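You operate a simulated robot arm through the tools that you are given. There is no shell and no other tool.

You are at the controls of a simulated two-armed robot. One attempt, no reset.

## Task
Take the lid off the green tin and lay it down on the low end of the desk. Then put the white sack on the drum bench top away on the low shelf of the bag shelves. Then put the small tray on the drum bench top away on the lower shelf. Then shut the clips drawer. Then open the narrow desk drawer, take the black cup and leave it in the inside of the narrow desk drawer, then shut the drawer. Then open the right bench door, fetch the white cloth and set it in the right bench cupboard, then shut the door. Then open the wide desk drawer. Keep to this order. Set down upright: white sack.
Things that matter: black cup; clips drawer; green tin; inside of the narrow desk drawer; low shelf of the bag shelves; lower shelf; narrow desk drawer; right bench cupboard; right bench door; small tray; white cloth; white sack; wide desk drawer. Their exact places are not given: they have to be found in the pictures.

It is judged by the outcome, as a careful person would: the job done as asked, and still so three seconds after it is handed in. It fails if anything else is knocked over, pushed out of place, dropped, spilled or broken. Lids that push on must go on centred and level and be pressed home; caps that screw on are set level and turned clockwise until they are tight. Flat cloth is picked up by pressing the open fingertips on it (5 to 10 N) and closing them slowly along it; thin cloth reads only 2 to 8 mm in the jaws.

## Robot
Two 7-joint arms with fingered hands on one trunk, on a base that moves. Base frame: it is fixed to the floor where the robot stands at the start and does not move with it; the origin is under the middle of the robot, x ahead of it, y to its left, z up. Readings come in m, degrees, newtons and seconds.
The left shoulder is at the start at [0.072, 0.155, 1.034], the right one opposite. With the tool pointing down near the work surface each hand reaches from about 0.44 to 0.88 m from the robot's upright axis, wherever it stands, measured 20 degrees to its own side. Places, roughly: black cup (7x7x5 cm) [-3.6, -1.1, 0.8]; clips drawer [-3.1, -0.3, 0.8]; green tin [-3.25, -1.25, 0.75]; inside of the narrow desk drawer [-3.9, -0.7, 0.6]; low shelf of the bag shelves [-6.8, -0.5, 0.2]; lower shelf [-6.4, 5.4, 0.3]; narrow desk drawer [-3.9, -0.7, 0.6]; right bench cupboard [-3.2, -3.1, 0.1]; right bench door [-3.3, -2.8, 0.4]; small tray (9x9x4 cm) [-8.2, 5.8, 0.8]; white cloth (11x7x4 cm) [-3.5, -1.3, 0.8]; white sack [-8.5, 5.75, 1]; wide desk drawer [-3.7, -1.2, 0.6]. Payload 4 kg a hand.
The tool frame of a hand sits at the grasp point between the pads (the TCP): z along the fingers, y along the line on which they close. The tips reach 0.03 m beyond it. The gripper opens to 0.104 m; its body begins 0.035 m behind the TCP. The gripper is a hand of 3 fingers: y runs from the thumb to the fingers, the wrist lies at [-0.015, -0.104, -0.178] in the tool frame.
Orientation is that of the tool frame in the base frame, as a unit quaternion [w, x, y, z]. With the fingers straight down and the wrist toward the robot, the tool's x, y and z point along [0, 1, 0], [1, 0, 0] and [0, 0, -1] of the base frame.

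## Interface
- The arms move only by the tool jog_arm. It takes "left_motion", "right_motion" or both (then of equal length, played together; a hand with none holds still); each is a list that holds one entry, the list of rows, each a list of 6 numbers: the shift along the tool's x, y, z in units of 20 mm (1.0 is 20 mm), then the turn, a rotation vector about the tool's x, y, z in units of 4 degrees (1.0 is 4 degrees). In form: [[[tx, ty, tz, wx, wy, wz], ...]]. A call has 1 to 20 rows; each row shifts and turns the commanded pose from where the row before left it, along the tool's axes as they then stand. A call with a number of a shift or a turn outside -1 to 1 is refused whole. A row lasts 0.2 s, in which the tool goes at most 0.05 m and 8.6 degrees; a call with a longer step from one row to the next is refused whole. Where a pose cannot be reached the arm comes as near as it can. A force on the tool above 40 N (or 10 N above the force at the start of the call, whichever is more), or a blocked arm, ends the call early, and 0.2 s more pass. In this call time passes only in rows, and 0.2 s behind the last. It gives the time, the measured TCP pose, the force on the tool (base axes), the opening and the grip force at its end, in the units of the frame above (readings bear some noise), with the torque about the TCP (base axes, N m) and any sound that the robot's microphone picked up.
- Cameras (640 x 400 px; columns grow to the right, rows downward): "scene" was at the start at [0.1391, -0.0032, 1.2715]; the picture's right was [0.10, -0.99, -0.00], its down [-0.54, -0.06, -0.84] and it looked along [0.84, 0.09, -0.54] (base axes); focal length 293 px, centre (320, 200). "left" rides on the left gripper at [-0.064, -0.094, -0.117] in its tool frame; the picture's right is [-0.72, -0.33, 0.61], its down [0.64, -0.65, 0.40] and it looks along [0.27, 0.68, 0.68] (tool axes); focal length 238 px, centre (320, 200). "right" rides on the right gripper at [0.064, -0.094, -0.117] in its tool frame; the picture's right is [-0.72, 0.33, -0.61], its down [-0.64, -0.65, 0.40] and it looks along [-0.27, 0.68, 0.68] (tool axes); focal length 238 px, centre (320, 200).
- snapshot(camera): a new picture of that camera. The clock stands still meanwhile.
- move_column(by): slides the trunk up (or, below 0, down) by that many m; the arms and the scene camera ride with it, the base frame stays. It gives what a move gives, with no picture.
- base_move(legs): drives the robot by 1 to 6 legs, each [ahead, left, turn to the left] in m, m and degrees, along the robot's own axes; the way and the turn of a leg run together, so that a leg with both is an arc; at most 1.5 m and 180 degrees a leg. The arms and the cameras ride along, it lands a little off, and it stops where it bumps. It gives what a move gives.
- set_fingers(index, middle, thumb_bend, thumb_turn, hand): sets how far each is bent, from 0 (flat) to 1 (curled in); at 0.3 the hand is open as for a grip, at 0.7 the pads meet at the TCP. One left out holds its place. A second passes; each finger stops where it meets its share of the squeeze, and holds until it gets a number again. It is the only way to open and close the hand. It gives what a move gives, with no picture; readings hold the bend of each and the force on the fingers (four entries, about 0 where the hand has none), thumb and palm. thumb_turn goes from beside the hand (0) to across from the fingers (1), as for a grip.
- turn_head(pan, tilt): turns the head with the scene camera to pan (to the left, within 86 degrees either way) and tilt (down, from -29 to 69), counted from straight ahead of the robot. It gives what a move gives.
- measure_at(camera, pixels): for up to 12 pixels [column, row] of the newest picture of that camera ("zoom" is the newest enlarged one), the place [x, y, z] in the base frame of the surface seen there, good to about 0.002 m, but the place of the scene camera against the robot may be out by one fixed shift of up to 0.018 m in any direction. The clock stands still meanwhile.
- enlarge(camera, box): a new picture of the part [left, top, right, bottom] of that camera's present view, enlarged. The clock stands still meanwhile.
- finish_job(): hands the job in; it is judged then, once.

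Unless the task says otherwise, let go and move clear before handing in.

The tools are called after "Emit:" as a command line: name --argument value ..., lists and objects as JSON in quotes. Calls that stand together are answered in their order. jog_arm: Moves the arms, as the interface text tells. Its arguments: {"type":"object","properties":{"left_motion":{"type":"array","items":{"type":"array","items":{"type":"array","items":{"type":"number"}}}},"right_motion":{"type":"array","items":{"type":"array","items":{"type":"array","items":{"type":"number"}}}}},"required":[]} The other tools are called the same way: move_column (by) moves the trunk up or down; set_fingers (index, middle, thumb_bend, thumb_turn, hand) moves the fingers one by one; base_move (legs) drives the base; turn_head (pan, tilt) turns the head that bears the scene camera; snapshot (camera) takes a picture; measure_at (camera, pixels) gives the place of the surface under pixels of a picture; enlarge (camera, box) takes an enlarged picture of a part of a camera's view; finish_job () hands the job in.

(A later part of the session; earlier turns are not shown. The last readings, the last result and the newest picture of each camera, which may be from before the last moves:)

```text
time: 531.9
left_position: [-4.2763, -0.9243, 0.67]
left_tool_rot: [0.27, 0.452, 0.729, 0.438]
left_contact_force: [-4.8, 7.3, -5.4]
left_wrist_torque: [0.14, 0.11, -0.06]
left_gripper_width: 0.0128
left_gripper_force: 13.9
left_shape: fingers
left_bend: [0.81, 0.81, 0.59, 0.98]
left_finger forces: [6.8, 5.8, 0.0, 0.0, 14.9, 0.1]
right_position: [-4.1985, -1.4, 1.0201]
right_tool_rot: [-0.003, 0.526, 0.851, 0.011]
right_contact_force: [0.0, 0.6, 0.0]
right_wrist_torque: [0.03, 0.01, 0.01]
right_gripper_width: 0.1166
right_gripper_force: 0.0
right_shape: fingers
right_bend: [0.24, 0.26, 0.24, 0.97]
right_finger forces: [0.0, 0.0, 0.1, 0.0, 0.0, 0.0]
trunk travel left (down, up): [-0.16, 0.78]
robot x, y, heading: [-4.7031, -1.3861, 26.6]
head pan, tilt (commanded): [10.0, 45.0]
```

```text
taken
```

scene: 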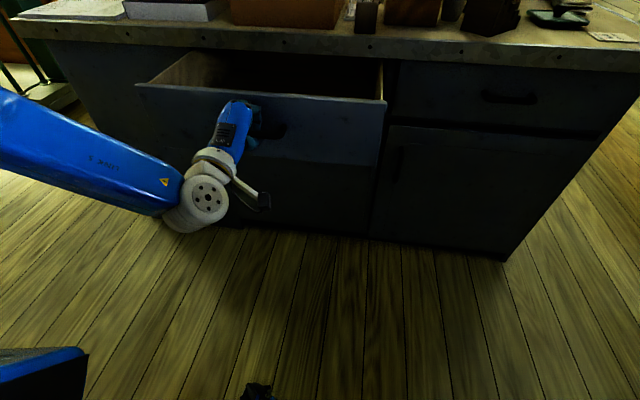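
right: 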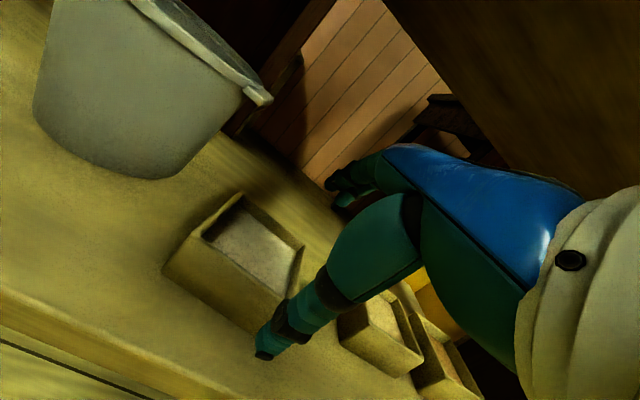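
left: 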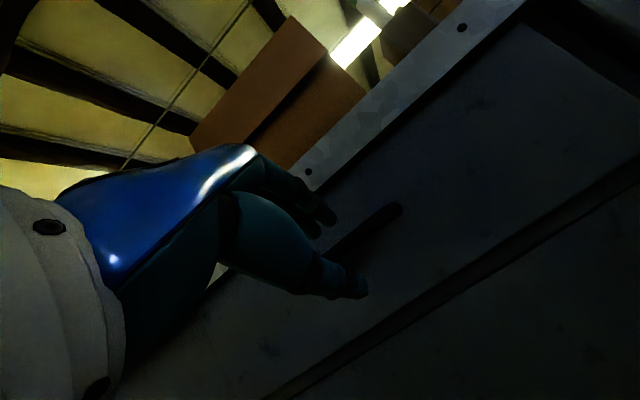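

The drawer is ~20 cm open. I'd like a bit more room for placing the cup, so I'll pull another 6 cm.

Emit:
base_move --legs '[[-0.06, 0.004, 0]]'

Emit:
snapshot --camera "scene"

```text
time: 532.8
left_position: [-4.3305, -0.9522, 0.6708]
left_tool_rot: [0.271, 0.454, 0.728, 0.437]
left_contact_force: [3.3, -5.5, -9.4]
left_wrist_torque: [0.02, -0.07, -0.06]
left_gripper_width: 0.0134
left_gripper_force: 13.6
left_shape: fingers
left_bend: [0.81, 0.81, 0.58, 0.96]
left_finger forces: [5.9, 5.0, 0.0, 0.0, 16.5, 0.0]
right_position: [-4.2526, -1.4247, 1.0206]
right_tool_rot: [-0.005, 0.524, 0.852, 0.012]
right_contact_force: [0.1, 0.5, -0.7]
right_wrist_torque: [0.01, 0.02, 0.02]
right_gripper_width: 0.1167
right_gripper_force: 0.1
right_shape: fingers
right_bend: [0.24, 0.26, 0.24, 0.97]
right_finger forces: [0.1, 0.0, 0.0, 0.0, 0.1, 0.0]
trunk travel left (down, up): [-0.16, 0.78]
robot x, y, heading: [-4.7616, -1.4117, 26.4]
head pan, tilt (commanded): [10.0, 45.0]
```

```text
taken
```

scene: 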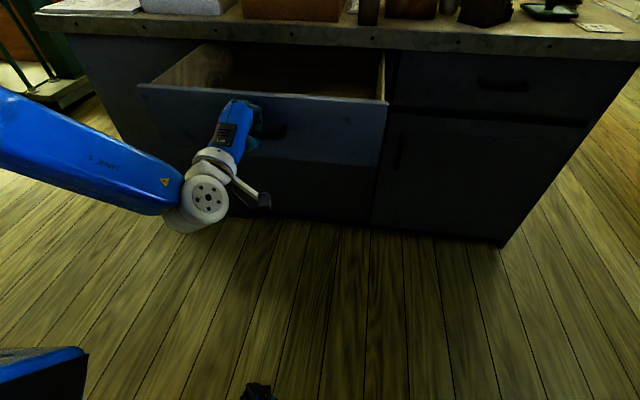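

The drawer is ~26 cm open. Now I'll release the handle and back off.

Emit:
set_fingers --hand "left" --index 0.5 --middle 0.5 --thumb_bend 0.45

Emit:
base_move --legs '[[-0.12, 0, 0]]'

Emit:
snapshot --camera "scene"

```text
time: 533.8
left_position: [-4.3318, -0.9519, 0.6699]
left_tool_rot: [0.271, 0.454, 0.727, 0.438]
left_contact_force: [-0.9, 0.7, -0.5]
left_wrist_torque: [0.03, -0.01, -0.01]
left_gripper_width: 0.0579
left_gripper_force: 0.0
left_shape: fingers
left_bend: [0.5, 0.5, 0.45, 0.97]
left_finger forces: [0.1, 0.0, 0.0, 0.0, 0.1, 0.1]
right_position: [-4.2542, -1.4259, 1.0198]
right_tool_rot: [-0.004, 0.525, 0.851, 0.012]
right_contact_force: [0.2, -1.0, -0.3]
right_wrist_torque: [-0.04, 0.05, -0.01]
right_gripper_width: 0.1167
right_gripper_force: 0.1
right_shape: fingers
right_bend: [0.24, 0.26, 0.24, 0.97]
right_finger forces: [0.0, 0.0, 0.0, 0.1, 0.0, 0.1]
trunk travel left (down, up): [-0.16, 0.78]
robot x, y, heading: [-4.7632, -1.41, 26.6]
head pan, tilt (commanded): [10.0, 45.0]
```

```text
time: 535.0
left_position: [-4.4356, -1.0036, 0.6726]
left_tool_rot: [0.272, 0.454, 0.727, 0.438]
left_contact_force: [-0.5, -0.2, -0.8]
left_wrist_torque: [0.0, 0.03, 0.0]
left_gripper_width: 0.058
left_gripper_force: 0.1
left_shape: fingers
left_bend: [0.5, 0.5, 0.45, 0.97]
left_finger forces: [0.0, 0.1, 0.0, 0.1, 0.0, 0.0]
right_position: [-4.3606, -1.4788, 1.0213]
right_tool_rot: [-0.003, 0.526, 0.851, 0.012]
right_contact_force: [-0.2, -0.3, 0.0]
right_wrist_torque: [0.07, -0.01, 0.03]
right_gripper_width: 0.1163
right_gripper_force: 0.1
right_shape: fingers
right_bend: [0.24, 0.26, 0.24, 0.97]
right_finger forces: [0.0, 0.0, 0.0, 0.0, 0.1, 0.1]
trunk travel left (down, up): [-0.16, 0.78]
robot x, y, heading: [-4.8655, -1.4621, 26.5]
head pan, tilt (commanded): [10.0, 45.0]
```

```text
taken
```

scene: 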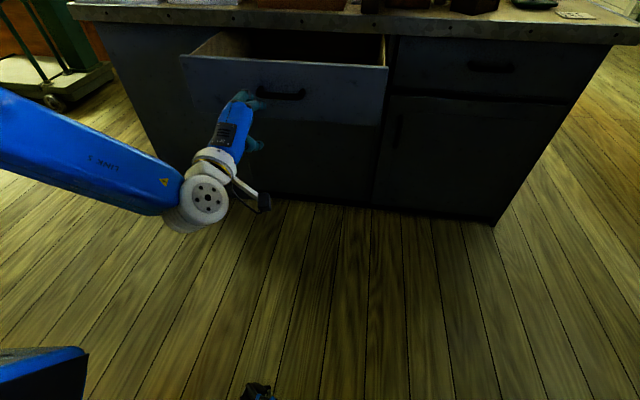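

Drawer open and handle released. I'll raise the trunk to normal height, bring the right hand to neutral and lift the left hand out of the way before approaching the cup.

Emit:
move_column --by 0.29

Emit:
jog_arm --left_motion '[[[0, 0.2, -0.65, 0, 0, 0], [0, 0.2, -0.65, 0, 0, 0], [0, 0.2, -0.65, 0, 0, 0], [0, 0.2, -0.65, 0, 0, 0], [0, 0.2, -0.65, 0, 0, 0], [0, 0.2, -0.65, 0, 0, 0], [0, 0.2, -0.65, 0, 0, 0], [0, 0, 0, 0, 0, 0], [0, 0, 0, 0, 0, 0], [0, 0, 0, 0, 0, 0], [0, 0, 0, 0, 0, 0], [0, 0, 0, 0, 0, 0]]]' --right_motion '[[[0, 0.3, 1, 0, 0, 0], [0, 0.3, 1, 0, 0, 0], [0, 0.3, 1, 0, 0, 0], [0, 0.3, 1, 0, 0, 0], [0, 0.3, 1, 0, 0, 0], [0, 0.3, 1, 0, 0, 0], [0, 0.3, 1, 0, 0, 0], [0, 0.3, 1, 0, 0, 0], [0, 0.3, 1, 0, 0, 0], [0, 0, 1, 0, 0, 0], [0, 0, 1, 0, 0, 0], [0, 0, 1, 0, 0, 0]]]'

Emit:
base_move --legs '[[0.2, -0.3, 0]]'

Emit:
turn_head --pan 0 --tilt 40

Emit:
snapshot --camera "scene"

Emit:
snapshot --camera "right"

```text
time: 538.0
left_position: [-4.436, -1.005, 0.9621]
left_tool_rot: [0.272, 0.454, 0.727, 0.438]
left_contact_force: [-0.2, 0.7, -0.2]
left_wrist_torque: [-0.02, -0.03, 0.01]
left_gripper_width: 0.0578
left_gripper_force: 0.0
left_shape: fingers
left_bend: [0.5, 0.5, 0.45, 0.97]
left_finger forces: [0.1, 0.1, 0.1, 0.1, 0.0, 0.0]
right_position: [-4.3597, -1.48, 1.3115]
right_tool_rot: [-0.004, 0.527, 0.85, 0.013]
right_contact_force: [0.4, 0.3, -0.7]
right_wrist_torque: [-0.02, 0.02, 0.01]
right_gripper_width: 0.1167
right_gripper_force: 0.1
right_shape: fingers
right_bend: [0.24, 0.26, 0.24, 0.97]
right_finger forces: [0.1, 0.1, 0.0, 0.0, 0.1, 0.0]
trunk travel left (down, up): [-0.45, 0.49]
robot x, y, heading: [-4.8678, -1.4667, 26.3]
head pan, tilt (commanded): [10.0, 45.0]
```

```text
time: 540.6
left_position: [-4.4957, -1.0348, 1.0298]
left_tool_rot: [0.272, 0.454, 0.727, 0.438]
left_contact_force: [1.2, -0.3, -0.2]
left_wrist_torque: [0.01, 0.0, -0.01]
left_gripper_width: 0.058
left_gripper_force: 0.2
left_shape: fingers
left_bend: [0.5, 0.5, 0.45, 0.97]
left_finger forces: [0.1, 0.0, 0.1, 0.0, 0.0, 0.0]
right_position: [-4.3098, -1.4491, 1.0734]
right_tool_rot: [-0.005, 0.525, 0.851, 0.013]
right_contact_force: [0.4, -0.4, -1.3]
right_wrist_torque: [-0.01, -0.03, -0.04]
right_gripper_width: 0.1166
right_gripper_force: 0.1
right_shape: fingers
right_bend: [0.24, 0.26, 0.24, 0.97]
right_finger forces: [0.0, 0.0, 0.0, 0.0, 0.1, 0.0]
trunk travel left (down, up): [-0.45, 0.49]
robot x, y, heading: [-4.8653, -1.4599, 26.5]
head pan, tilt (commanded): [10.0, 45.0]
```

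```text
time: 542.9
left_position: [-4.1787, -1.2166, 1.0286]
left_tool_rot: [0.276, 0.459, 0.724, 0.435]
left_contact_force: [0.6, 0.5, -0.2]
left_wrist_torque: [0.01, 0.01, -0.01]
left_gripper_width: 0.058
left_gripper_force: 0.1
left_shape: fingers
left_bend: [0.5, 0.5, 0.45, 0.97]
left_finger forces: [0.1, 0.0, 0.0, 0.0, 0.0, 0.0]
right_position: [-3.9991, -1.6352, 1.0734]
right_tool_rot: [-0.004, 0.531, 0.847, 0.012]
right_contact_force: [-0.6, -0.1, -0.5]
right_wrist_torque: [-0.04, 0.0, -0.01]
right_gripper_width: 0.1165
right_gripper_force: 0.1
right_shape: fingers
right_bend: [0.24, 0.26, 0.24, 0.97]
right_finger forces: [0.0, 0.0, 0.0, 0.1, 0.0, 0.1]
trunk travel left (down, up): [-0.45, 0.49]
robot x, y, heading: [-4.5551, -1.6445, 25.8]
head pan, tilt (commanded): [10.0, 45.0]
```

```text
time: 543.6
left_position: [-4.1789, -1.2203, 1.0301]
left_tool_rot: [0.275, 0.458, 0.724, 0.436]
left_contact_force: [0.1, -0.5, -0.1]
left_wrist_torque: [-0.01, -0.02, 0.0]
left_gripper_width: 0.0579
left_gripper_force: 0.1
left_shape: fingers
left_bend: [0.5, 0.5, 0.45, 0.97]
left_finger forces: [0.0, 0.1, 0.0, 0.1, 0.0, 0.0]
right_position: [-3.9978, -1.6373, 1.0738]
right_tool_rot: [-0.003, 0.531, 0.847, 0.013]
right_contact_force: [-0.4, 0.0, -0.2]
right_wrist_torque: [-0.02, 0.01, 0.03]
right_gripper_width: 0.1167
right_gripper_force: 0.1
right_shape: fingers
right_bend: [0.24, 0.26, 0.24, 0.97]
right_finger forces: [0.0, 0.1, 0.0, 0.1, 0.0, 0.0]
trunk travel left (down, up): [-0.45, 0.49]
robot x, y, heading: [-4.5531, -1.6421, 25.3]
head pan, tilt (commanded): [0.0, 40.0]
```

```text
taken
```

scene: 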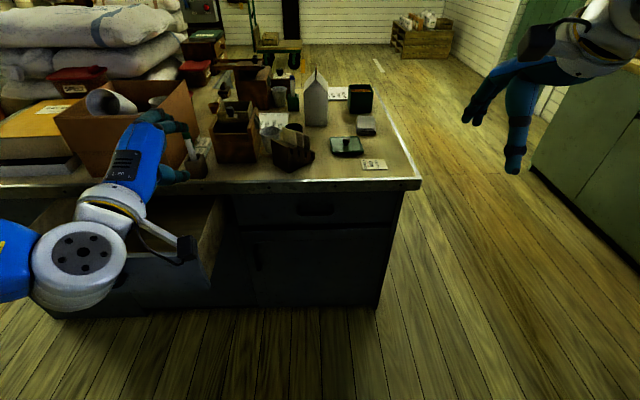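

```text
taken
```

right: 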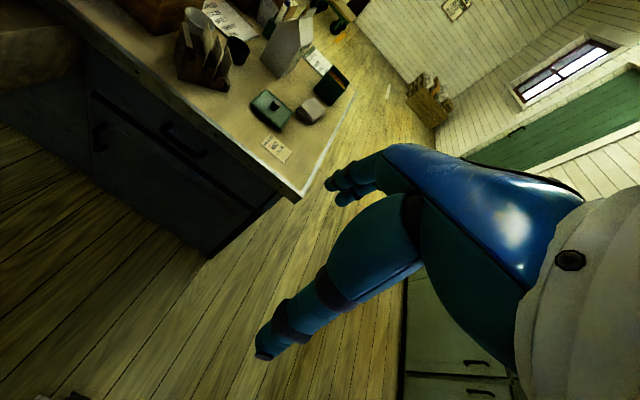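

The black cup is behind the card rack, right camera ~(237,50). I'll enlarge and measure it and its neighbours.

Emit:
enlarge --camera "right" --box '[160, 0, 320, 110]'

Emit:
measure_at --camera "zoom" --pixels '[[295, 170], [315, 205], [330, 185], [230, 260], [150, 190], [280, 270], [140, 70], [420, 200], [380, 280], [300, 230], [240, 170], [430, 100]]'

Emit:
enlarge --camera "scene" --box '[200, 60, 400, 190]'

```text
3.64 times, centred on (240, 55) of right
```

zoom: 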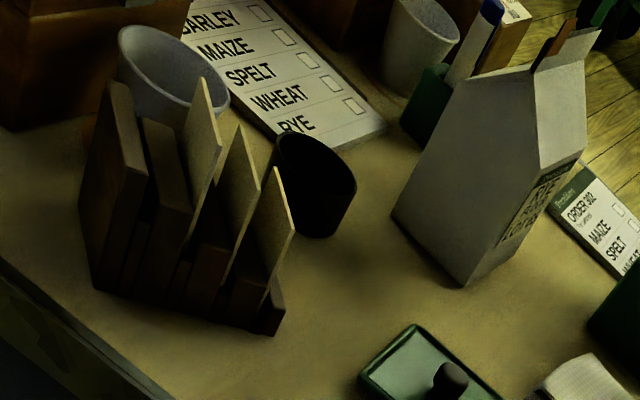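

```text
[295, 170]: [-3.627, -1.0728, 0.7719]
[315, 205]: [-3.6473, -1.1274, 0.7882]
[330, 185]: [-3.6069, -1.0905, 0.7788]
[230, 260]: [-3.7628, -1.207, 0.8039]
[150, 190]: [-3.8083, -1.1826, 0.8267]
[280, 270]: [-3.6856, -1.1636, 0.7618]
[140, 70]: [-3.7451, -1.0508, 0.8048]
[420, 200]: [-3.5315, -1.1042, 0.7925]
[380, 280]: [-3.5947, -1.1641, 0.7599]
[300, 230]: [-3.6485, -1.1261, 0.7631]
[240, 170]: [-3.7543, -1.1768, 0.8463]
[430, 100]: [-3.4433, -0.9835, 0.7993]
```

```text
3.08 times, centred on (300, 125) of scene
```

zoom: 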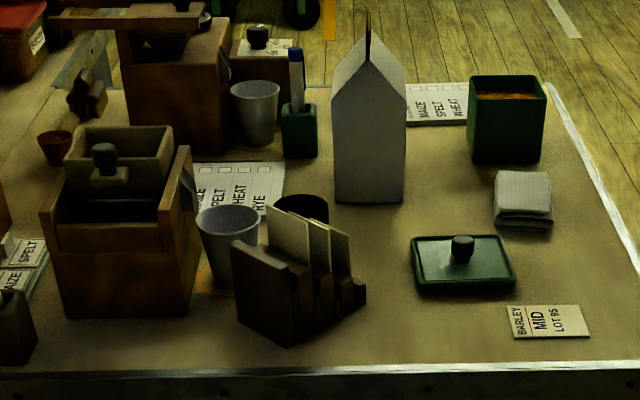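

The rack blocks a fore-aft grasp, but sides along the desk are clear, so I'll yaw the right hand 90° so its fingers close left-right. I'll do that here in free space and lift the left hand more.

Emit:
jog_arm --right_motion '[[[0, 0, 0, 0, 0, -1], [0, 0, 0, 0, 0, -1], [0, 0, 0, 0, 0, -1], [0, 0, 0, 0, 0, -1], [0, 0, 0, 0, 0, -1], [0, 0, 0, 0, 0, -1], [0, 0, 0, 0, 0, -1], [0, 0, 0, 0, 0, -1], [0, 0, 0, 0, 0, -1], [0, 0, 0, 0, 0, -1], [0, 0, 0, 0, 0, -1], [0, 0, 0, 0, 0, -1], [0, 0, 0, 0, 0, -1], [0, 0, 0, 0, 0, -1], [0, 0, 0, 0, 0, -1], [0, 0, 0, 0, 0, -1], [0, 0, 0, 0, 0, -1], [0, 0, 0, 0, 0, -1], [0, 0, 0, 0, 0, -1], [0, 0, 0, 0, 0, -1]]]' --left_motion '[[[0, 0.45, -0.24, 0, 0, 0], [0, 0.45, -0.24, 0, 0, 0], [0, 0.45, -0.24, 0, 0, 0], [0, 0.45, -0.24, 0, 0, 0], [0, 0.45, -0.24, 0, 0, 0], [0, 0.45, -0.24, 0, 0, 0], [0, 0.45, -0.24, 0, 0, 0], [0, 0.45, -0.24, 0, 0, 0], [0, 0.45, -0.24, 0, 0, 0], [0, 0.45, -0.24, 0, 0, 0], [0, 0, 0, 0, 0, 0], [0, 0, 0, 0, 0, 0], [0, 0, 0, 0, 0, 0], [0, 0, 0, 0, 0, 0], [0, 0, 0, 0, 0, 0], [0, 0, 0, 0, 0, 0], [0, 0, 0, 0, 0, 0], [0, 0, 0, 0, 0, 0], [0, 0, 0, 0, 0, 0], [0, 0, 0, 0, 0, 0]]]'

Emit:
snapshot --camera "scene"

```text
time: 547.8
left_position: [-4.1785, -1.2206, 1.1329]
left_tool_rot: [0.275, 0.458, 0.724, 0.436]
left_contact_force: [0.3, 0.5, -0.1]
left_wrist_torque: [0.01, 0.0, 0.04]
left_gripper_width: 0.0578
left_gripper_force: 0.1
left_shape: fingers
left_bend: [0.5, 0.5, 0.45, 0.97]
left_finger forces: [0.1, 0.0, 0.0, 0.0, 0.0, 0.0]
right_position: [-4.0093, -1.6313, 1.0751]
right_tool_rot: [0.02, 0.174, 0.985, 0.003]
right_contact_force: [0.4, 0.4, 0.2]
right_wrist_torque: [0.0, -0.01, -0.04]
right_gripper_width: 0.1166
right_gripper_force: 0.2
right_shape: fingers
right_bend: [0.24, 0.26, 0.24, 0.97]
right_finger forces: [0.1, 0.0, 0.0, 0.1, 0.0, 0.1]
right hand out of reach, approached as far as the arm can: row 11, 12, 13, 14, 15, 16, 17, 18, 19, 20
trunk travel left (down, up): [-0.45, 0.49]
robot x, y, heading: [-4.5538, -1.6441, 25.5]
head pan, tilt (commanded): [0.0, 40.0]
```

```text
taken
```

scene: 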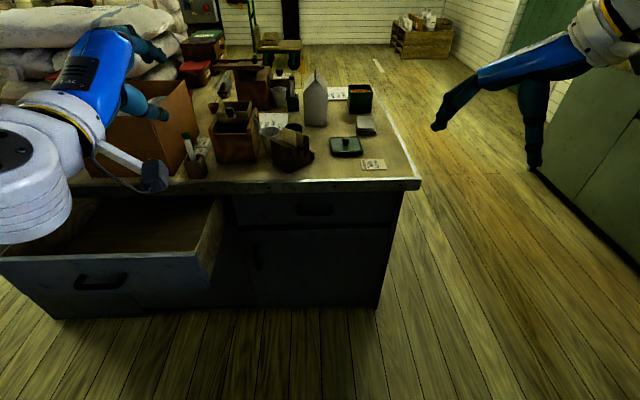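

Only ~45° of yaw is reachable, but that already moves the thumb away from the rack and the fingers to free desk. I'll move to the stance near the desk and look straight down with the right camera.

Emit:
base_move --legs '[[0.38, 0.03, 1]]'

Emit:
jog_arm --right_motion '[[[0.9, 0.35, 0, 0, 0, 0], [0.9, 0.35, 0, 0, 0, 0], [0.9, 0.35, 0, 0, 0, 0], [0.9, 0.35, 0, 0, 0, 0], [0.9, 0.35, 0, 0, 0, 0], [0.9, 0.35, 0, 0, 0, 0]]]'

Emit:
snapshot --camera "right"

Emit:
snapshot --camera "scene"

```text
time: 550.2
left_position: [-3.8554, -1.0206, 1.131]
left_tool_rot: [0.272, 0.454, 0.727, 0.438]
left_contact_force: [0.2, 0.8, -0.6]
left_wrist_torque: [-0.01, 0.02, 0.04]
left_gripper_width: 0.0581
left_gripper_force: 0.0
left_shape: fingers
left_bend: [0.5, 0.5, 0.45, 0.97]
left_finger forces: [0.0, 0.0, 0.0, 0.1, 0.1, 0.0]
right_position: [-3.6792, -1.4279, 1.0757]
right_tool_rot: [0.019, 0.166, 0.986, 0.004]
right_contact_force: [1.1, 0.0, -0.5]
right_wrist_torque: [-0.01, 0.0, 0.02]
right_gripper_width: 0.1166
right_gripper_force: 0.2
right_shape: fingers
right_bend: [0.24, 0.26, 0.24, 0.97]
right_finger forces: [0.1, 0.0, 0.0, 0.0, 0.1, 0.0]
trunk travel left (down, up): [-0.45, 0.49]
robot x, y, heading: [-4.2186, -1.4487, 26.4]
head pan, tilt (commanded): [0.0, 40.0]
```

```text
time: 551.6
left_position: [-3.8566, -1.0197, 1.1315]
left_tool_rot: [0.27, 0.452, 0.728, 0.439]
left_contact_force: [0.0, -0.7, -0.1]
left_wrist_torque: [0.03, -0.01, -0.04]
left_gripper_width: 0.0583
left_gripper_force: 0.1
left_shape: fingers
left_bend: [0.5, 0.5, 0.45, 0.97]
left_finger forces: [0.0, 0.1, 0.1, 0.0, 0.0, 0.0]
right_position: [-3.7676, -1.351, 1.0715]
right_tool_rot: [0.02, 0.166, 0.986, 0.004]
right_contact_force: [-0.3, 0.2, -0.3]
right_wrist_torque: [0.0, 0.01, -0.02]
right_gripper_width: 0.1168
right_gripper_force: 0.0
right_shape: fingers
right_bend: [0.24, 0.26, 0.24, 0.97]
right_finger forces: [0.0, 0.0, 0.0, 0.0, 0.0, 0.0]
trunk travel left (down, up): [-0.45, 0.49]
robot x, y, heading: [-4.2219, -1.4466, 26.4]
head pan, tilt (commanded): [0.0, 40.0]
```

```text
taken
```

right: 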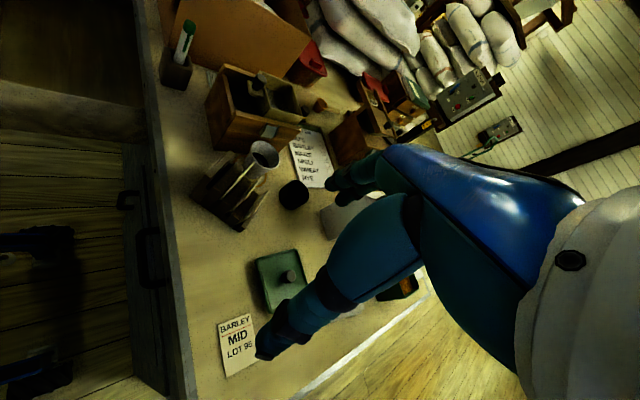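

```text
taken
```

scene: 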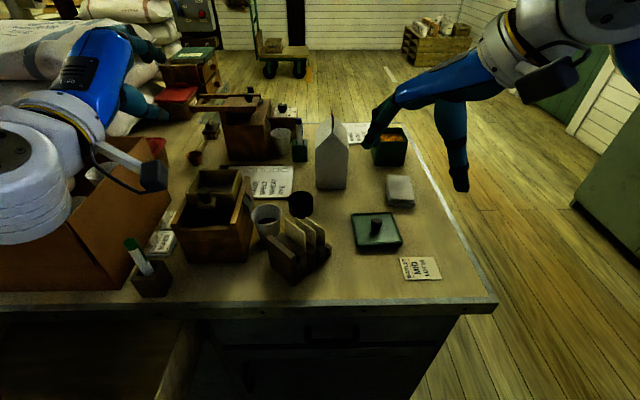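

Both cameras see the cup now: right camera (293,193), scene (300,203). I'll measure the cup, rack and neighbours.

Emit:
enlarge --camera "right" --box '[180, 130, 360, 260]'

Emit:
measure_at --camera "zoom" --pixels '[[350, 220], [395, 220], [450, 220], [400, 190], [400, 260], [280, 240], [260, 310], [230, 340], [300, 180], [330, 130], [480, 290], [400, 280]]'

```text
3.08 times, centred on (270, 195) of right
```

zoom: 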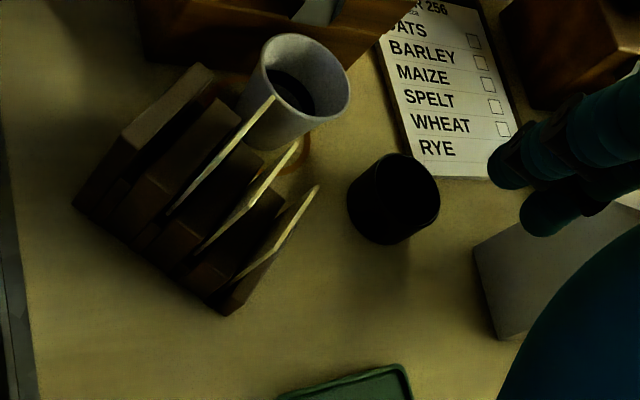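

```text
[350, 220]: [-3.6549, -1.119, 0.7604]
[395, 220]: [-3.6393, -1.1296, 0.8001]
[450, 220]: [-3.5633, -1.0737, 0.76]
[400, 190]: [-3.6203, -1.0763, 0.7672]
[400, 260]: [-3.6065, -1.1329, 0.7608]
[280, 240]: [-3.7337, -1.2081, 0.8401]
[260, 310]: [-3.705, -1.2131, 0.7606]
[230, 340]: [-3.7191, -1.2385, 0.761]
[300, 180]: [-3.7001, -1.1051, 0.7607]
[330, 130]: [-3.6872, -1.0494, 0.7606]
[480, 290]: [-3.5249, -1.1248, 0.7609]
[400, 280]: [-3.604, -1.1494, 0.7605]
```

I'll zoom tighter on the cup to fix its centre exactly.

Emit:
enlarge --camera "right" --box '[265, 165, 325, 220]'

Emit:
measure_at --camera "zoom" --pixels '[[205, 140], [330, 50], [445, 150], [330, 250], [250, 250], [390, 240], [290, 270], [330, 150], [220, 230], [420, 200]]'

```text
7.27 times, centred on (295, 192) of right
```

zoom: 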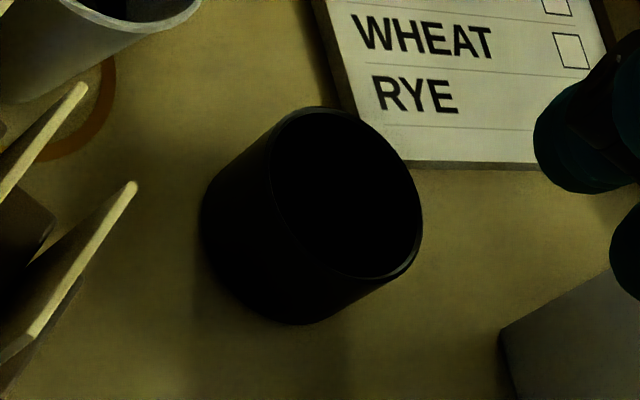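

```text
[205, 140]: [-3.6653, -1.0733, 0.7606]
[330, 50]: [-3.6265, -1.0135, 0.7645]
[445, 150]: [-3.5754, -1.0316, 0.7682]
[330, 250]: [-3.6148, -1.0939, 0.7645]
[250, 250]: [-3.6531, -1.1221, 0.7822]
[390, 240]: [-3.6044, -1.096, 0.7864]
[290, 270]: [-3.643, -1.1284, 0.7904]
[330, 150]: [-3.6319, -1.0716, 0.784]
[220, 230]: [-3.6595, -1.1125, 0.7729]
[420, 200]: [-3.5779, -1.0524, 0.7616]
```

Cup centre fixed at (-3.629,-1.098), radius ~3.4 cm, rim z≈0.81. I'll set a 9 cm opening and move the hand above it.

Emit:
set_fingers --hand "right" --index 0.35 --middle 0.35 --thumb_bend 0.35

Emit:
jog_arm --right_motion '[[[-0.16, 0.948, 0, 0, 0, 0], [-0.16, 0.948, 0, 0, 0, 0], [-0.16, 0.948, 0, 0, 0, 0], [-0.16, 0.948, 0, 0, 0, 0], [-0.16, 0.948, 0, 0, 0, 0], [-0.16, 0.948, 0, 0, 0, 0], [-0.16, 0.948, 0, 0, 0, 0], [-0.16, 0.948, 0, 0, 0, 0], [-0.16, 0.948, 0, 0, 0, 0], [-0.16, 0.948, 0, 0, 0, 0], [-0.16, 0.948, 0, 0, 0, 0], [-0.16, 0.948, 0, 0, 0, 0], [-0.16, 0.948, 0, 0, 0, 0], [-0.16, 0.948, 0, 0, 0, 0], [-0.16, 0.948, 0, 0, 0, 0]]]'

Emit:
snapshot --camera "right"

Emit:
snapshot --camera "scene"

```text
time: 552.6
left_position: [-3.8556, -1.0207, 1.1315]
left_tool_rot: [0.272, 0.454, 0.727, 0.438]
left_contact_force: [0.0, 0.6, -0.4]
left_wrist_torque: [-0.01, -0.08, 0.03]
left_gripper_width: 0.058
left_gripper_force: 0.1
left_shape: fingers
left_bend: [0.5, 0.5, 0.45, 0.97]
left_finger forces: [0.0, 0.0, 0.1, 0.0, 0.1, 0.0]
right_position: [-3.7689, -1.3508, 1.0719]
right_tool_rot: [0.02, 0.165, 0.986, 0.003]
right_contact_force: [0.3, 1.7, 0.0]
right_wrist_torque: [0.0, -0.01, 0.0]
right_gripper_width: 0.0915
right_gripper_force: 0.1
right_shape: fingers
right_bend: [0.35, 0.35, 0.35, 0.97]
right_finger forces: [0.0, 0.0, 0.0, 0.0, 0.1, 0.1]
trunk travel left (down, up): [-0.45, 0.49]
robot x, y, heading: [-4.2226, -1.4484, 26.6]
head pan, tilt (commanded): [0.0, 40.0]
```

```text
time: 555.8
left_position: [-3.8557, -1.0206, 1.1324]
left_tool_rot: [0.272, 0.452, 0.727, 0.439]
left_contact_force: [0.2, 0.3, 1.2]
left_wrist_torque: [-0.02, 0.03, 0.0]
left_gripper_width: 0.0582
left_gripper_force: 0.1
left_shape: fingers
left_bend: [0.5, 0.5, 0.45, 0.97]
left_finger forces: [0.0, 0.0, 0.0, 0.0, 0.0, 0.1]
right_position: [-3.6403, -1.1153, 1.0786]
right_tool_rot: [0.02, 0.166, 0.986, 0.004]
right_contact_force: [-0.1, 0.2, 0.7]
right_wrist_torque: [0.02, 0.03, 0.01]
right_gripper_width: 0.0913
right_gripper_force: 0.1
right_shape: fingers
right_bend: [0.35, 0.35, 0.35, 0.97]
right_finger forces: [0.0, 0.0, 0.0, 0.0, 0.0, 0.0]
right hand out of reach, approached as far as the arm can: row 15
trunk travel left (down, up): [-0.45, 0.49]
robot x, y, heading: [-4.2184, -1.4503, 26.7]
head pan, tilt (commanded): [0.0, 40.0]
```

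```text
taken
```

right: 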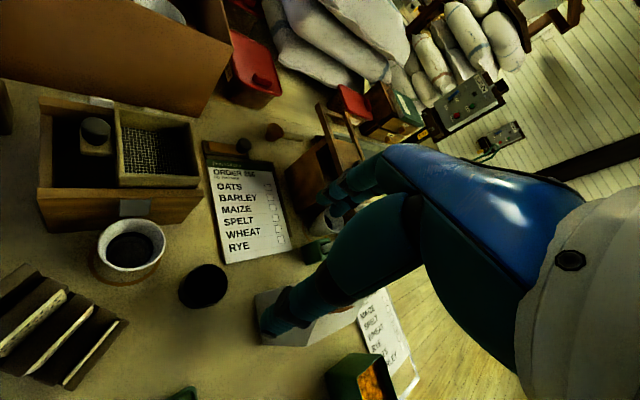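

```text
taken
```

scene: 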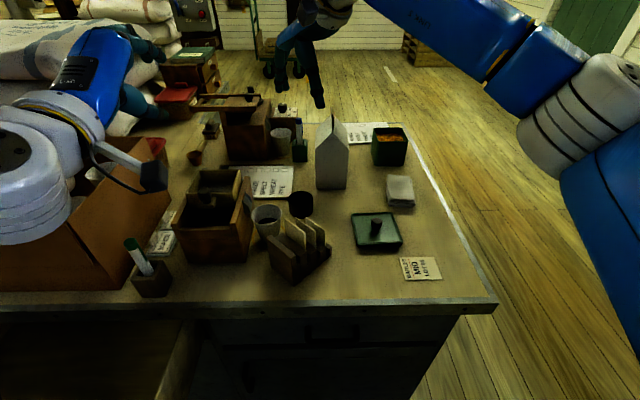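

The hand is 2 cm short and at its limit; I'll relax the yaw by ~15° (the rack end is still 6 cm from the cup wall) and retry.

Emit:
jog_arm --right_motion '[[[0, 0, 0, 0, 0, 0.95], [0, 0, 0, 0, 0, 0.95], [0, 0, 0, 0, 0, 0.95], [0, 0, 0, 0, 0, 0.95], [-0.1, 0.5, 0, 0, 0, 0], [-0.1, 0.5, 0, 0, 0, 0]]]'

Emit:
snapshot --camera "right"

Emit:
enlarge --camera "right" --box '[130, 200, 290, 330]'

```text
time: 557.2
left_position: [-3.856, -1.0195, 1.1316]
left_tool_rot: [0.272, 0.454, 0.727, 0.437]
left_contact_force: [0.0, 0.0, 0.1]
left_wrist_torque: [-0.03, -0.06, 0.02]
left_gripper_width: 0.0582
left_gripper_force: 0.0
left_shape: fingers
left_bend: [0.5, 0.5, 0.45, 0.97]
left_finger forces: [0.0, 0.0, 0.0, 0.0, 0.0, 0.0]
right_position: [-3.6249, -1.0986, 1.0776]
right_tool_rot: [0.018, 0.295, 0.955, 0.006]
right_contact_force: [-0.1, 0.4, -0.8]
right_wrist_torque: [-0.01, -0.01, 0.0]
right_gripper_width: 0.0914
right_gripper_force: 0.1
right_shape: fingers
right_bend: [0.35, 0.35, 0.35, 0.97]
right_finger forces: [0.1, 0.0, 0.1, 0.0, 0.0, 0.0]
trunk travel left (down, up): [-0.45, 0.49]
robot x, y, heading: [-4.2212, -1.448, 26.3]
head pan, tilt (commanded): [0.0, 40.0]
```

```text
taken
```

right: 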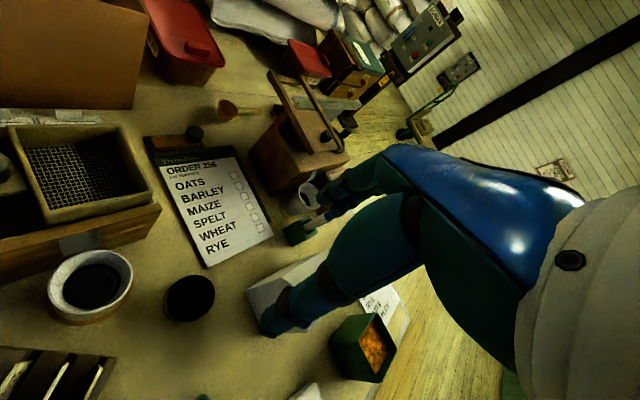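

```text
3.08 times, centred on (210, 265) of right
```

zoom: 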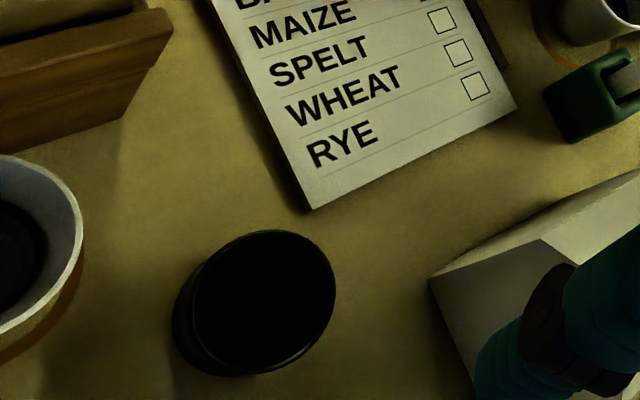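

The orientation is reachable now. I'll re-measure the cup from this close view to confirm the centre.

Emit:
measure_at --camera "zoom" --pixels '[[183, 320], [190, 345], [205, 362], [310, 270], [320, 310], [260, 250], [220, 290], [265, 300], [170, 300], [345, 300]]'

```text
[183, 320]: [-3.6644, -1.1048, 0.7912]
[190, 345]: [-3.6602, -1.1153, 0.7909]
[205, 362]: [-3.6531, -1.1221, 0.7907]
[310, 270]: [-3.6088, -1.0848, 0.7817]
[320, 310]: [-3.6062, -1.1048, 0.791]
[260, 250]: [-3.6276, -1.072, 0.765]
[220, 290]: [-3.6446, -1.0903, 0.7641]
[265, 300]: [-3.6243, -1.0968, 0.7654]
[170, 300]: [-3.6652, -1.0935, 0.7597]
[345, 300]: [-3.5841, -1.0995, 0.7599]
```

Cup centre ≈ (-3.631,-1.0975). I'll correct 1.5 cm and descend to z≈0.86 first.

Emit:
jog_arm --right_motion '[[[0.71, -0.435, 0, 0, 0, 0], [0, 0, 1, 0, 0, 0], [0, 0, 1, 0, 0, 0], [0, 0, 1, 0, 0, 0], [0, 0, 1, 0, 0, 0], [0, 0, 1, 0, 0, 0], [0, 0, 1, 0, 0, 0], [0, 0, 1, 0, 0, 0], [0, 0, 1, 0, 0, 0], [0, 0, 1, 0, 0, 0], [0, 0, 1, 0, 0, 0], [0, 0, 0.9, 0, 0, 0]]]'

Emit:
snapshot --camera "right"

Emit:
enlarge --camera "scene" --box '[220, 120, 400, 280]'

```text
time: 559.8
left_position: [-3.8561, -1.0195, 1.1305]
left_tool_rot: [0.271, 0.453, 0.728, 0.438]
left_contact_force: [0.1, 0.8, 0.2]
left_wrist_torque: [0.01, 0.0, 0.0]
left_gripper_width: 0.0582
left_gripper_force: 0.0
left_shape: fingers
left_bend: [0.5, 0.5, 0.45, 0.97]
left_finger forces: [0.1, 0.0, 0.0, 0.0, 0.1, 0.1]
right_position: [-3.6334, -1.099, 0.857]
right_tool_rot: [0.018, 0.295, 0.955, 0.006]
right_contact_force: [-0.2, -0.2, 0.1]
right_wrist_torque: [0.01, -0.01, 0.01]
right_gripper_width: 0.0914
right_gripper_force: 0.2
right_shape: fingers
right_bend: [0.35, 0.35, 0.35, 0.97]
right_finger forces: [0.0, 0.1, 0.0, 0.0, 0.1, 0.0]
trunk travel left (down, up): [-0.45, 0.49]
robot x, y, heading: [-4.2231, -1.4473, 26.6]
head pan, tilt (commanded): [0.0, 40.0]
```

```text
taken
```

right: 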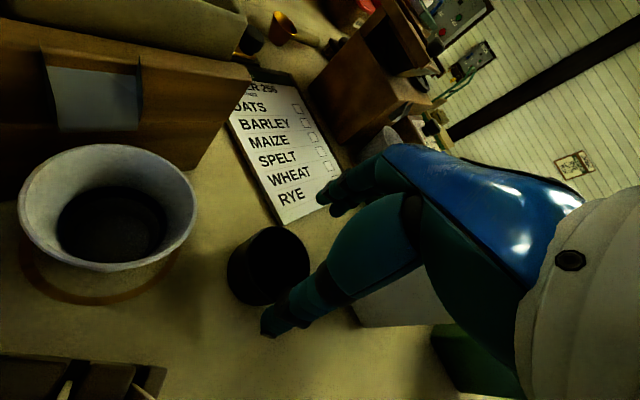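

```text
2.50 times, centred on (310, 200) of scene
```

zoom: 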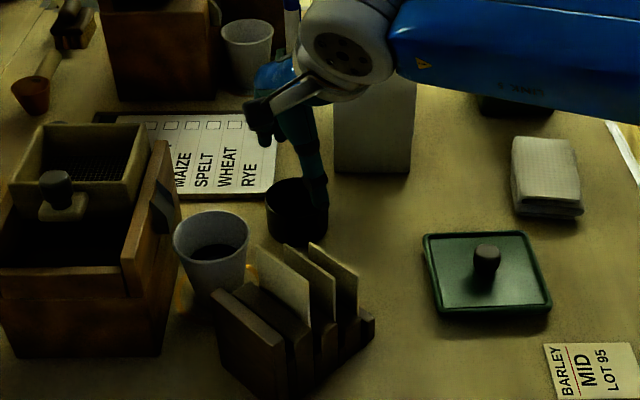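

Thumb and fingers straddle the cup with ~1 cm margin. I'll descend to z≈0.803.

Emit:
jog_arm --right_motion '[[[0.1, -0.15, 0.5, 0, 0, 0], [0, 0, 0.8, 0, 0, 0], [0, 0, 0.8, 0, 0, 0], [0, 0, 0.6, 0, 0, 0]]]'

Emit:
snapshot --camera "right"

Emit:
enlarge --camera "scene" --box '[250, 140, 370, 240]'

```text
time: 560.8
left_position: [-3.8554, -1.0192, 1.132]
left_tool_rot: [0.272, 0.453, 0.727, 0.438]
left_contact_force: [0.0, 0.6, -0.2]
left_wrist_torque: [-0.01, 0.02, 0.01]
left_gripper_width: 0.058
left_gripper_force: 0.1
left_shape: fingers
left_bend: [0.5, 0.5, 0.45, 0.97]
left_finger forces: [0.0, 0.1, 0.0, 0.0, 0.1, 0.1]
right_position: [-3.6344, -1.0992, 0.8062]
right_tool_rot: [0.02, 0.295, 0.955, 0.007]
right_contact_force: [-0.1, -0.3, -0.8]
right_wrist_torque: [0.03, -0.01, -0.01]
right_gripper_width: 0.0914
right_gripper_force: 0.1
right_shape: fingers
right_bend: [0.35, 0.35, 0.35, 0.97]
right_finger forces: [0.0, 0.0, 0.0, 0.0, 0.0, 0.0]
trunk travel left (down, up): [-0.45, 0.49]
robot x, y, heading: [-4.2213, -1.445, 26.7]
head pan, tilt (commanded): [0.0, 40.0]
```

```text
taken
```

right: 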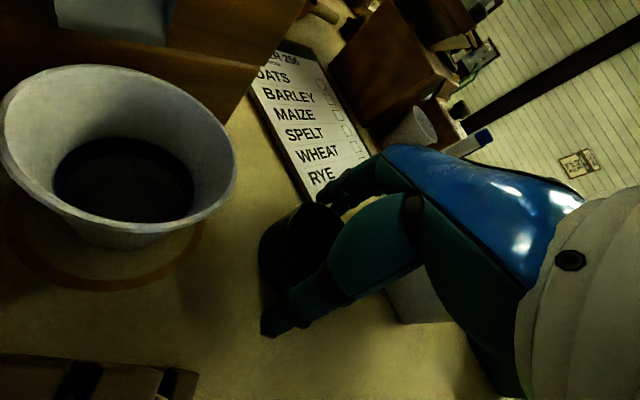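

```text
4.00 times, centred on (310, 190) of scene
```

zoom: 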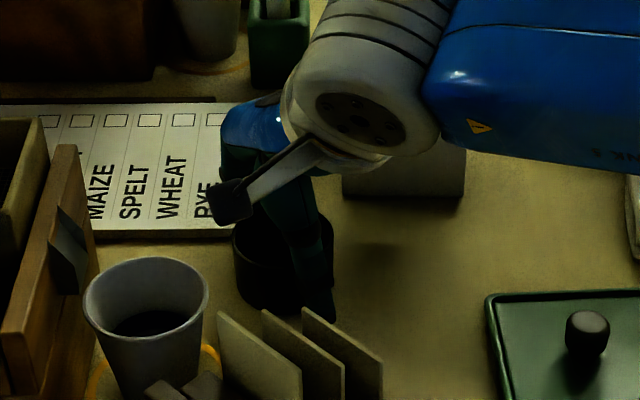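

The hand surrounds the cup. I'll close gently.

Emit:
set_fingers --hand "right" --index 0.46 --middle 0.46 --thumb_bend 0.46

Emit:
enlarge --camera "right" --box '[220, 150, 420, 350]'

```text
time: 561.8
left_position: [-3.8562, -1.0191, 1.1317]
left_tool_rot: [0.272, 0.453, 0.727, 0.438]
left_contact_force: [0.8, 0.2, 0.0]
left_wrist_torque: [-0.01, -0.02, 0.0]
left_gripper_width: 0.0578
left_gripper_force: 0.1
left_shape: fingers
left_bend: [0.5, 0.5, 0.45, 0.97]
left_finger forces: [0.1, 0.1, 0.0, 0.0, 0.0, 0.0]
right_position: [-3.6347, -1.1007, 0.8048]
right_tool_rot: [0.019, 0.295, 0.955, 0.006]
right_contact_force: [-1.2, 0.3, -0.1]
right_wrist_torque: [0.0, -0.01, 0.02]
right_gripper_width: 0.0633
right_gripper_force: 1.1
right_shape: fingers
right_bend: [0.46, 0.46, 0.46, 0.97]
right_finger forces: [0.0, 0.1, 0.0, 0.0, 0.2, 0.0]
trunk travel left (down, up): [-0.45, 0.49]
robot x, y, heading: [-4.2218, -1.4464, 26.6]
head pan, tilt (commanded): [0.0, 40.0]
```

```text
2.00 times, centred on (320, 250) of right
```

zoom: 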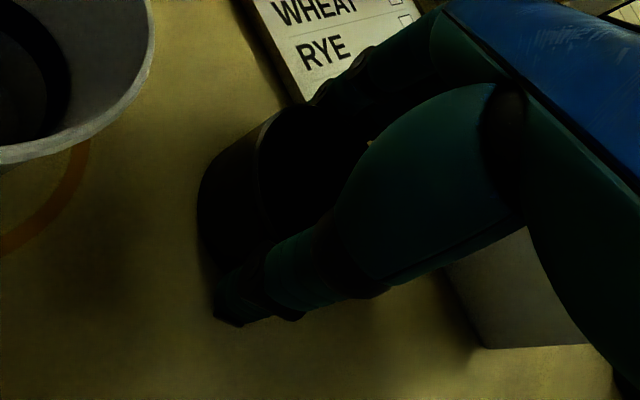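

Contact begins at ~6.3 cm width. I'll tighten to a secure but gentle grip.

Emit:
set_fingers --hand "right" --index 0.54 --middle 0.54 --thumb_bend 0.54

Emit:
enlarge --camera "right" --box '[220, 150, 420, 350]'

```text
time: 562.8
left_position: [-3.8572, -1.0201, 1.1316]
left_tool_rot: [0.273, 0.453, 0.727, 0.438]
left_contact_force: [0.4, -0.8, -0.1]
left_wrist_torque: [0.02, -0.05, 0.03]
left_gripper_width: 0.0582
left_gripper_force: 0.1
left_shape: fingers
left_bend: [0.5, 0.5, 0.45, 0.97]
left_finger forces: [0.0, 0.0, 0.0, 0.1, 0.0, 0.0]
right_position: [-3.6335, -1.1, 0.804]
right_tool_rot: [0.019, 0.295, 0.955, 0.007]
right_contact_force: [0.0, 0.4, 0.8]
right_wrist_torque: [0.03, -0.05, -0.01]
right_gripper_width: 0.0551
right_gripper_force: 6.6
right_shape: fingers
right_bend: [0.5, 0.51, 0.49, 0.97]
right_finger forces: [4.1, 2.6, 0.0, 0.0, 6.3, 0.1]
trunk travel left (down, up): [-0.45, 0.49]
robot x, y, heading: [-4.2221, -1.4461, 26.5]
head pan, tilt (commanded): [0.0, 40.0]
```

```text
2.00 times, centred on (320, 250) of right
```

zoom: 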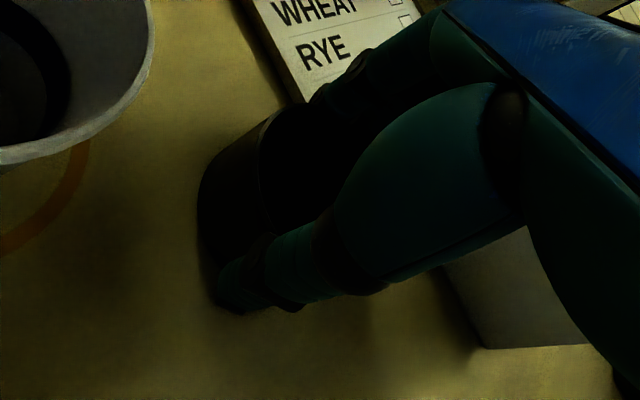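

The 5.5 cm width means I'm gripping a chord, about 2 cm off-centre along the hand's x. I'll open, shift 1.8 cm, and regrip.

Emit:
set_fingers --hand "right" --index 0.36 --middle 0.36 --thumb_bend 0.36

Emit:
jog_arm --right_motion '[[[0.3, 0, 0, 0, 0, 0], [0.3, 0, 0, 0, 0, 0], [0.3, 0, 0, 0, 0, 0]]]'

Emit:
set_fingers --hand "right" --index 0.48 --middle 0.48 --thumb_bend 0.48

Emit:
enlarge --camera "right" --box '[220, 150, 420, 350]'

```text
time: 563.8
left_position: [-3.8563, -1.0198, 1.1314]
left_tool_rot: [0.272, 0.453, 0.727, 0.439]
left_contact_force: [0.3, 0.3, 0.4]
left_wrist_torque: [0.0, 0.0, -0.02]
left_gripper_width: 0.0581
left_gripper_force: 0.1
left_shape: fingers
left_bend: [0.5, 0.5, 0.45, 0.97]
left_finger forces: [0.0, 0.0, 0.1, 0.0, 0.0, 0.0]
right_position: [-3.6338, -1.0992, 0.8057]
right_tool_rot: [0.02, 0.296, 0.955, 0.007]
right_contact_force: [0.8, 0.0, -0.2]
right_wrist_torque: [0.03, -0.02, -0.01]
right_gripper_width: 0.0876
right_gripper_force: 0.1
right_shape: fingers
right_bend: [0.36, 0.36, 0.36, 0.97]
right_finger forces: [0.0, 0.0, 0.0, 0.1, 0.0, 0.0]
trunk travel left (down, up): [-0.45, 0.49]
robot x, y, heading: [-4.2204, -1.4498, 26.6]
head pan, tilt (commanded): [0.0, 40.0]
```

```text
time: 564.6
left_position: [-3.8563, -1.0194, 1.1321]
left_tool_rot: [0.272, 0.453, 0.728, 0.438]
left_contact_force: [0.2, 0.5, -0.5]
left_wrist_torque: [0.01, -0.01, -0.01]
left_gripper_width: 0.0579
left_gripper_force: 0.1
left_shape: fingers
left_bend: [0.5, 0.5, 0.45, 0.97]
left_finger forces: [0.0, 0.0, 0.0, 0.1, 0.0, 0.0]
right_position: [-3.6481, -1.0912, 0.8039]
right_tool_rot: [0.019, 0.294, 0.955, 0.006]
right_contact_force: [-0.6, -0.1, 0.4]
right_wrist_torque: [-0.01, -0.01, -0.04]
right_gripper_width: 0.0877
right_gripper_force: 0.0
right_shape: fingers
right_bend: [0.36, 0.36, 0.36, 0.97]
right_finger forces: [0.0, 0.1, 0.0, 0.0, 0.0, 0.0]
trunk travel left (down, up): [-0.45, 0.49]
robot x, y, heading: [-4.2279, -1.4475, 26.6]
head pan, tilt (commanded): [0.0, 40.0]
```

```text
time: 565.6
left_position: [-3.8559, -1.0195, 1.1315]
left_tool_rot: [0.272, 0.453, 0.727, 0.439]
left_contact_force: [0.1, 0.2, 0.7]
left_wrist_torque: [0.01, 0.0, 0.02]
left_gripper_width: 0.058
left_gripper_force: 0.1
left_shape: fingers
left_bend: [0.5, 0.5, 0.45, 0.97]
left_finger forces: [0.0, 0.0, 0.0, 0.0, 0.0, 0.0]
right_position: [-3.6475, -1.0897, 0.8052]
right_tool_rot: [0.019, 0.295, 0.955, 0.008]
right_contact_force: [0.0, 0.7, -0.3]
right_wrist_torque: [-0.03, 0.01, -0.02]
right_gripper_width: 0.0578
right_gripper_force: 0.1
right_shape: fingers
right_bend: [0.48, 0.48, 0.48, 0.97]
right_finger forces: [0.1, 0.1, 0.1, 0.0, 0.0, 0.0]
trunk travel left (down, up): [-0.45, 0.49]
robot x, y, heading: [-4.2233, -1.4465, 26.7]
head pan, tilt (commanded): [0.0, 40.0]
```

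```text
2.00 times, centred on (320, 250) of right
```

zoom: 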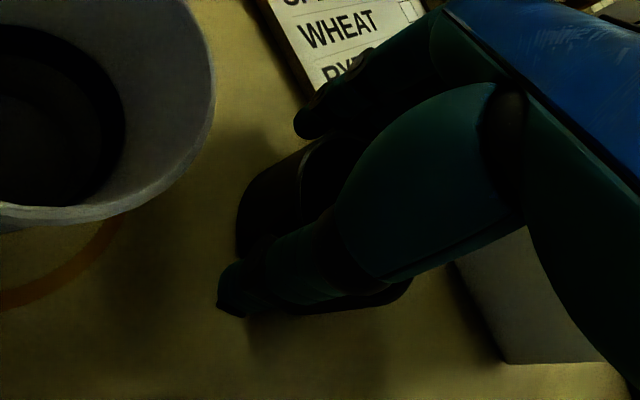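

The view shows I over-shifted (the cup is tapered, so 5.5 cm at the base was right). I'll open, move back, and regrip as before.

Emit:
set_fingers --hand "right" --index 0.36 --middle 0.36 --thumb_bend 0.36

Emit:
jog_arm --right_motion '[[[-0.3, 0, 0, 0, 0, 0], [-0.3, 0, 0, 0, 0, 0], [-0.2, 0, 0, 0, 0, 0]]]'

Emit:
snapshot --camera "right"

Emit:
enlarge --camera "right" --box '[220, 150, 420, 350]'

Emit:
enlarge --camera "scene" --box '[260, 160, 350, 240]'

```text
time: 566.6
left_position: [-3.8564, -1.0192, 1.1312]
left_tool_rot: [0.271, 0.453, 0.728, 0.438]
left_contact_force: [0.9, -0.5, -0.2]
left_wrist_torque: [0.02, -0.03, 0.01]
left_gripper_width: 0.0579
left_gripper_force: 0.0
left_shape: fingers
left_bend: [0.5, 0.5, 0.45, 0.97]
left_finger forces: [0.0, 0.1, 0.0, 0.0, 0.1, 0.0]
right_position: [-3.6494, -1.0904, 0.8036]
right_tool_rot: [0.019, 0.295, 0.955, 0.007]
right_contact_force: [0.1, -0.6, -0.3]
right_wrist_torque: [0.0, 0.01, 0.01]
right_gripper_width: 0.0879
right_gripper_force: 0.0
right_shape: fingers
right_bend: [0.36, 0.36, 0.36, 0.97]
right_finger forces: [0.0, 0.1, 0.1, 0.0, 0.0, 0.1]
trunk travel left (down, up): [-0.45, 0.49]
robot x, y, heading: [-4.2232, -1.4496, 26.7]
head pan, tilt (commanded): [0.0, 40.0]
```

```text
time: 567.4
left_position: [-3.8562, -1.02, 1.1323]
left_tool_rot: [0.272, 0.453, 0.727, 0.438]
left_contact_force: [1.1, 0.6, -0.3]
left_wrist_torque: [-0.02, -0.01, -0.02]
left_gripper_width: 0.058
left_gripper_force: 0.0
left_shape: fingers
left_bend: [0.5, 0.5, 0.45, 0.97]
left_finger forces: [0.1, 0.2, 0.1, 0.0, 0.1, 0.0]
right_position: [-3.6353, -1.0991, 0.8051]
right_tool_rot: [0.02, 0.295, 0.955, 0.006]
right_contact_force: [0.3, -0.8, 0.2]
right_wrist_torque: [-0.01, 0.03, -0.03]
right_gripper_width: 0.0875
right_gripper_force: 0.0
right_shape: fingers
right_bend: [0.36, 0.36, 0.36, 0.97]
right_finger forces: [0.0, 0.0, 0.1, 0.0, 0.1, 0.0]
trunk travel left (down, up): [-0.45, 0.49]
robot x, y, heading: [-4.2239, -1.4462, 26.4]
head pan, tilt (commanded): [0.0, 40.0]
```

```text
taken
```

right: 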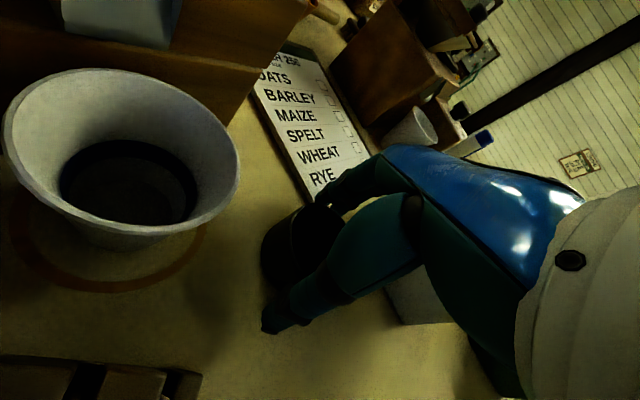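

```text
2.00 times, centred on (320, 250) of right
```

zoom: 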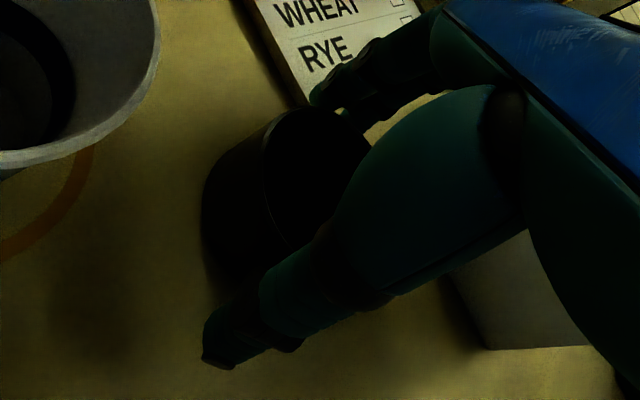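

```text
5.00 times, centred on (305, 200) of scene
```

zoom: 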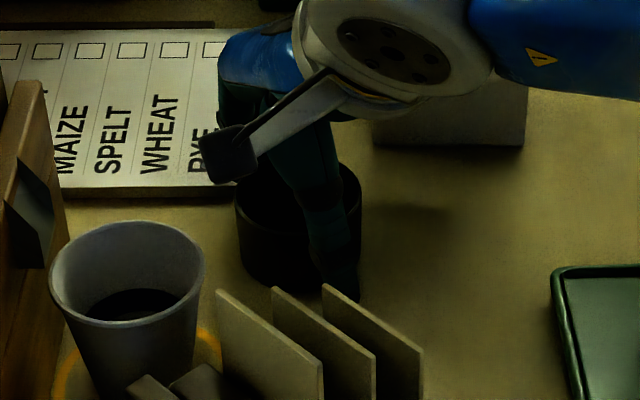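

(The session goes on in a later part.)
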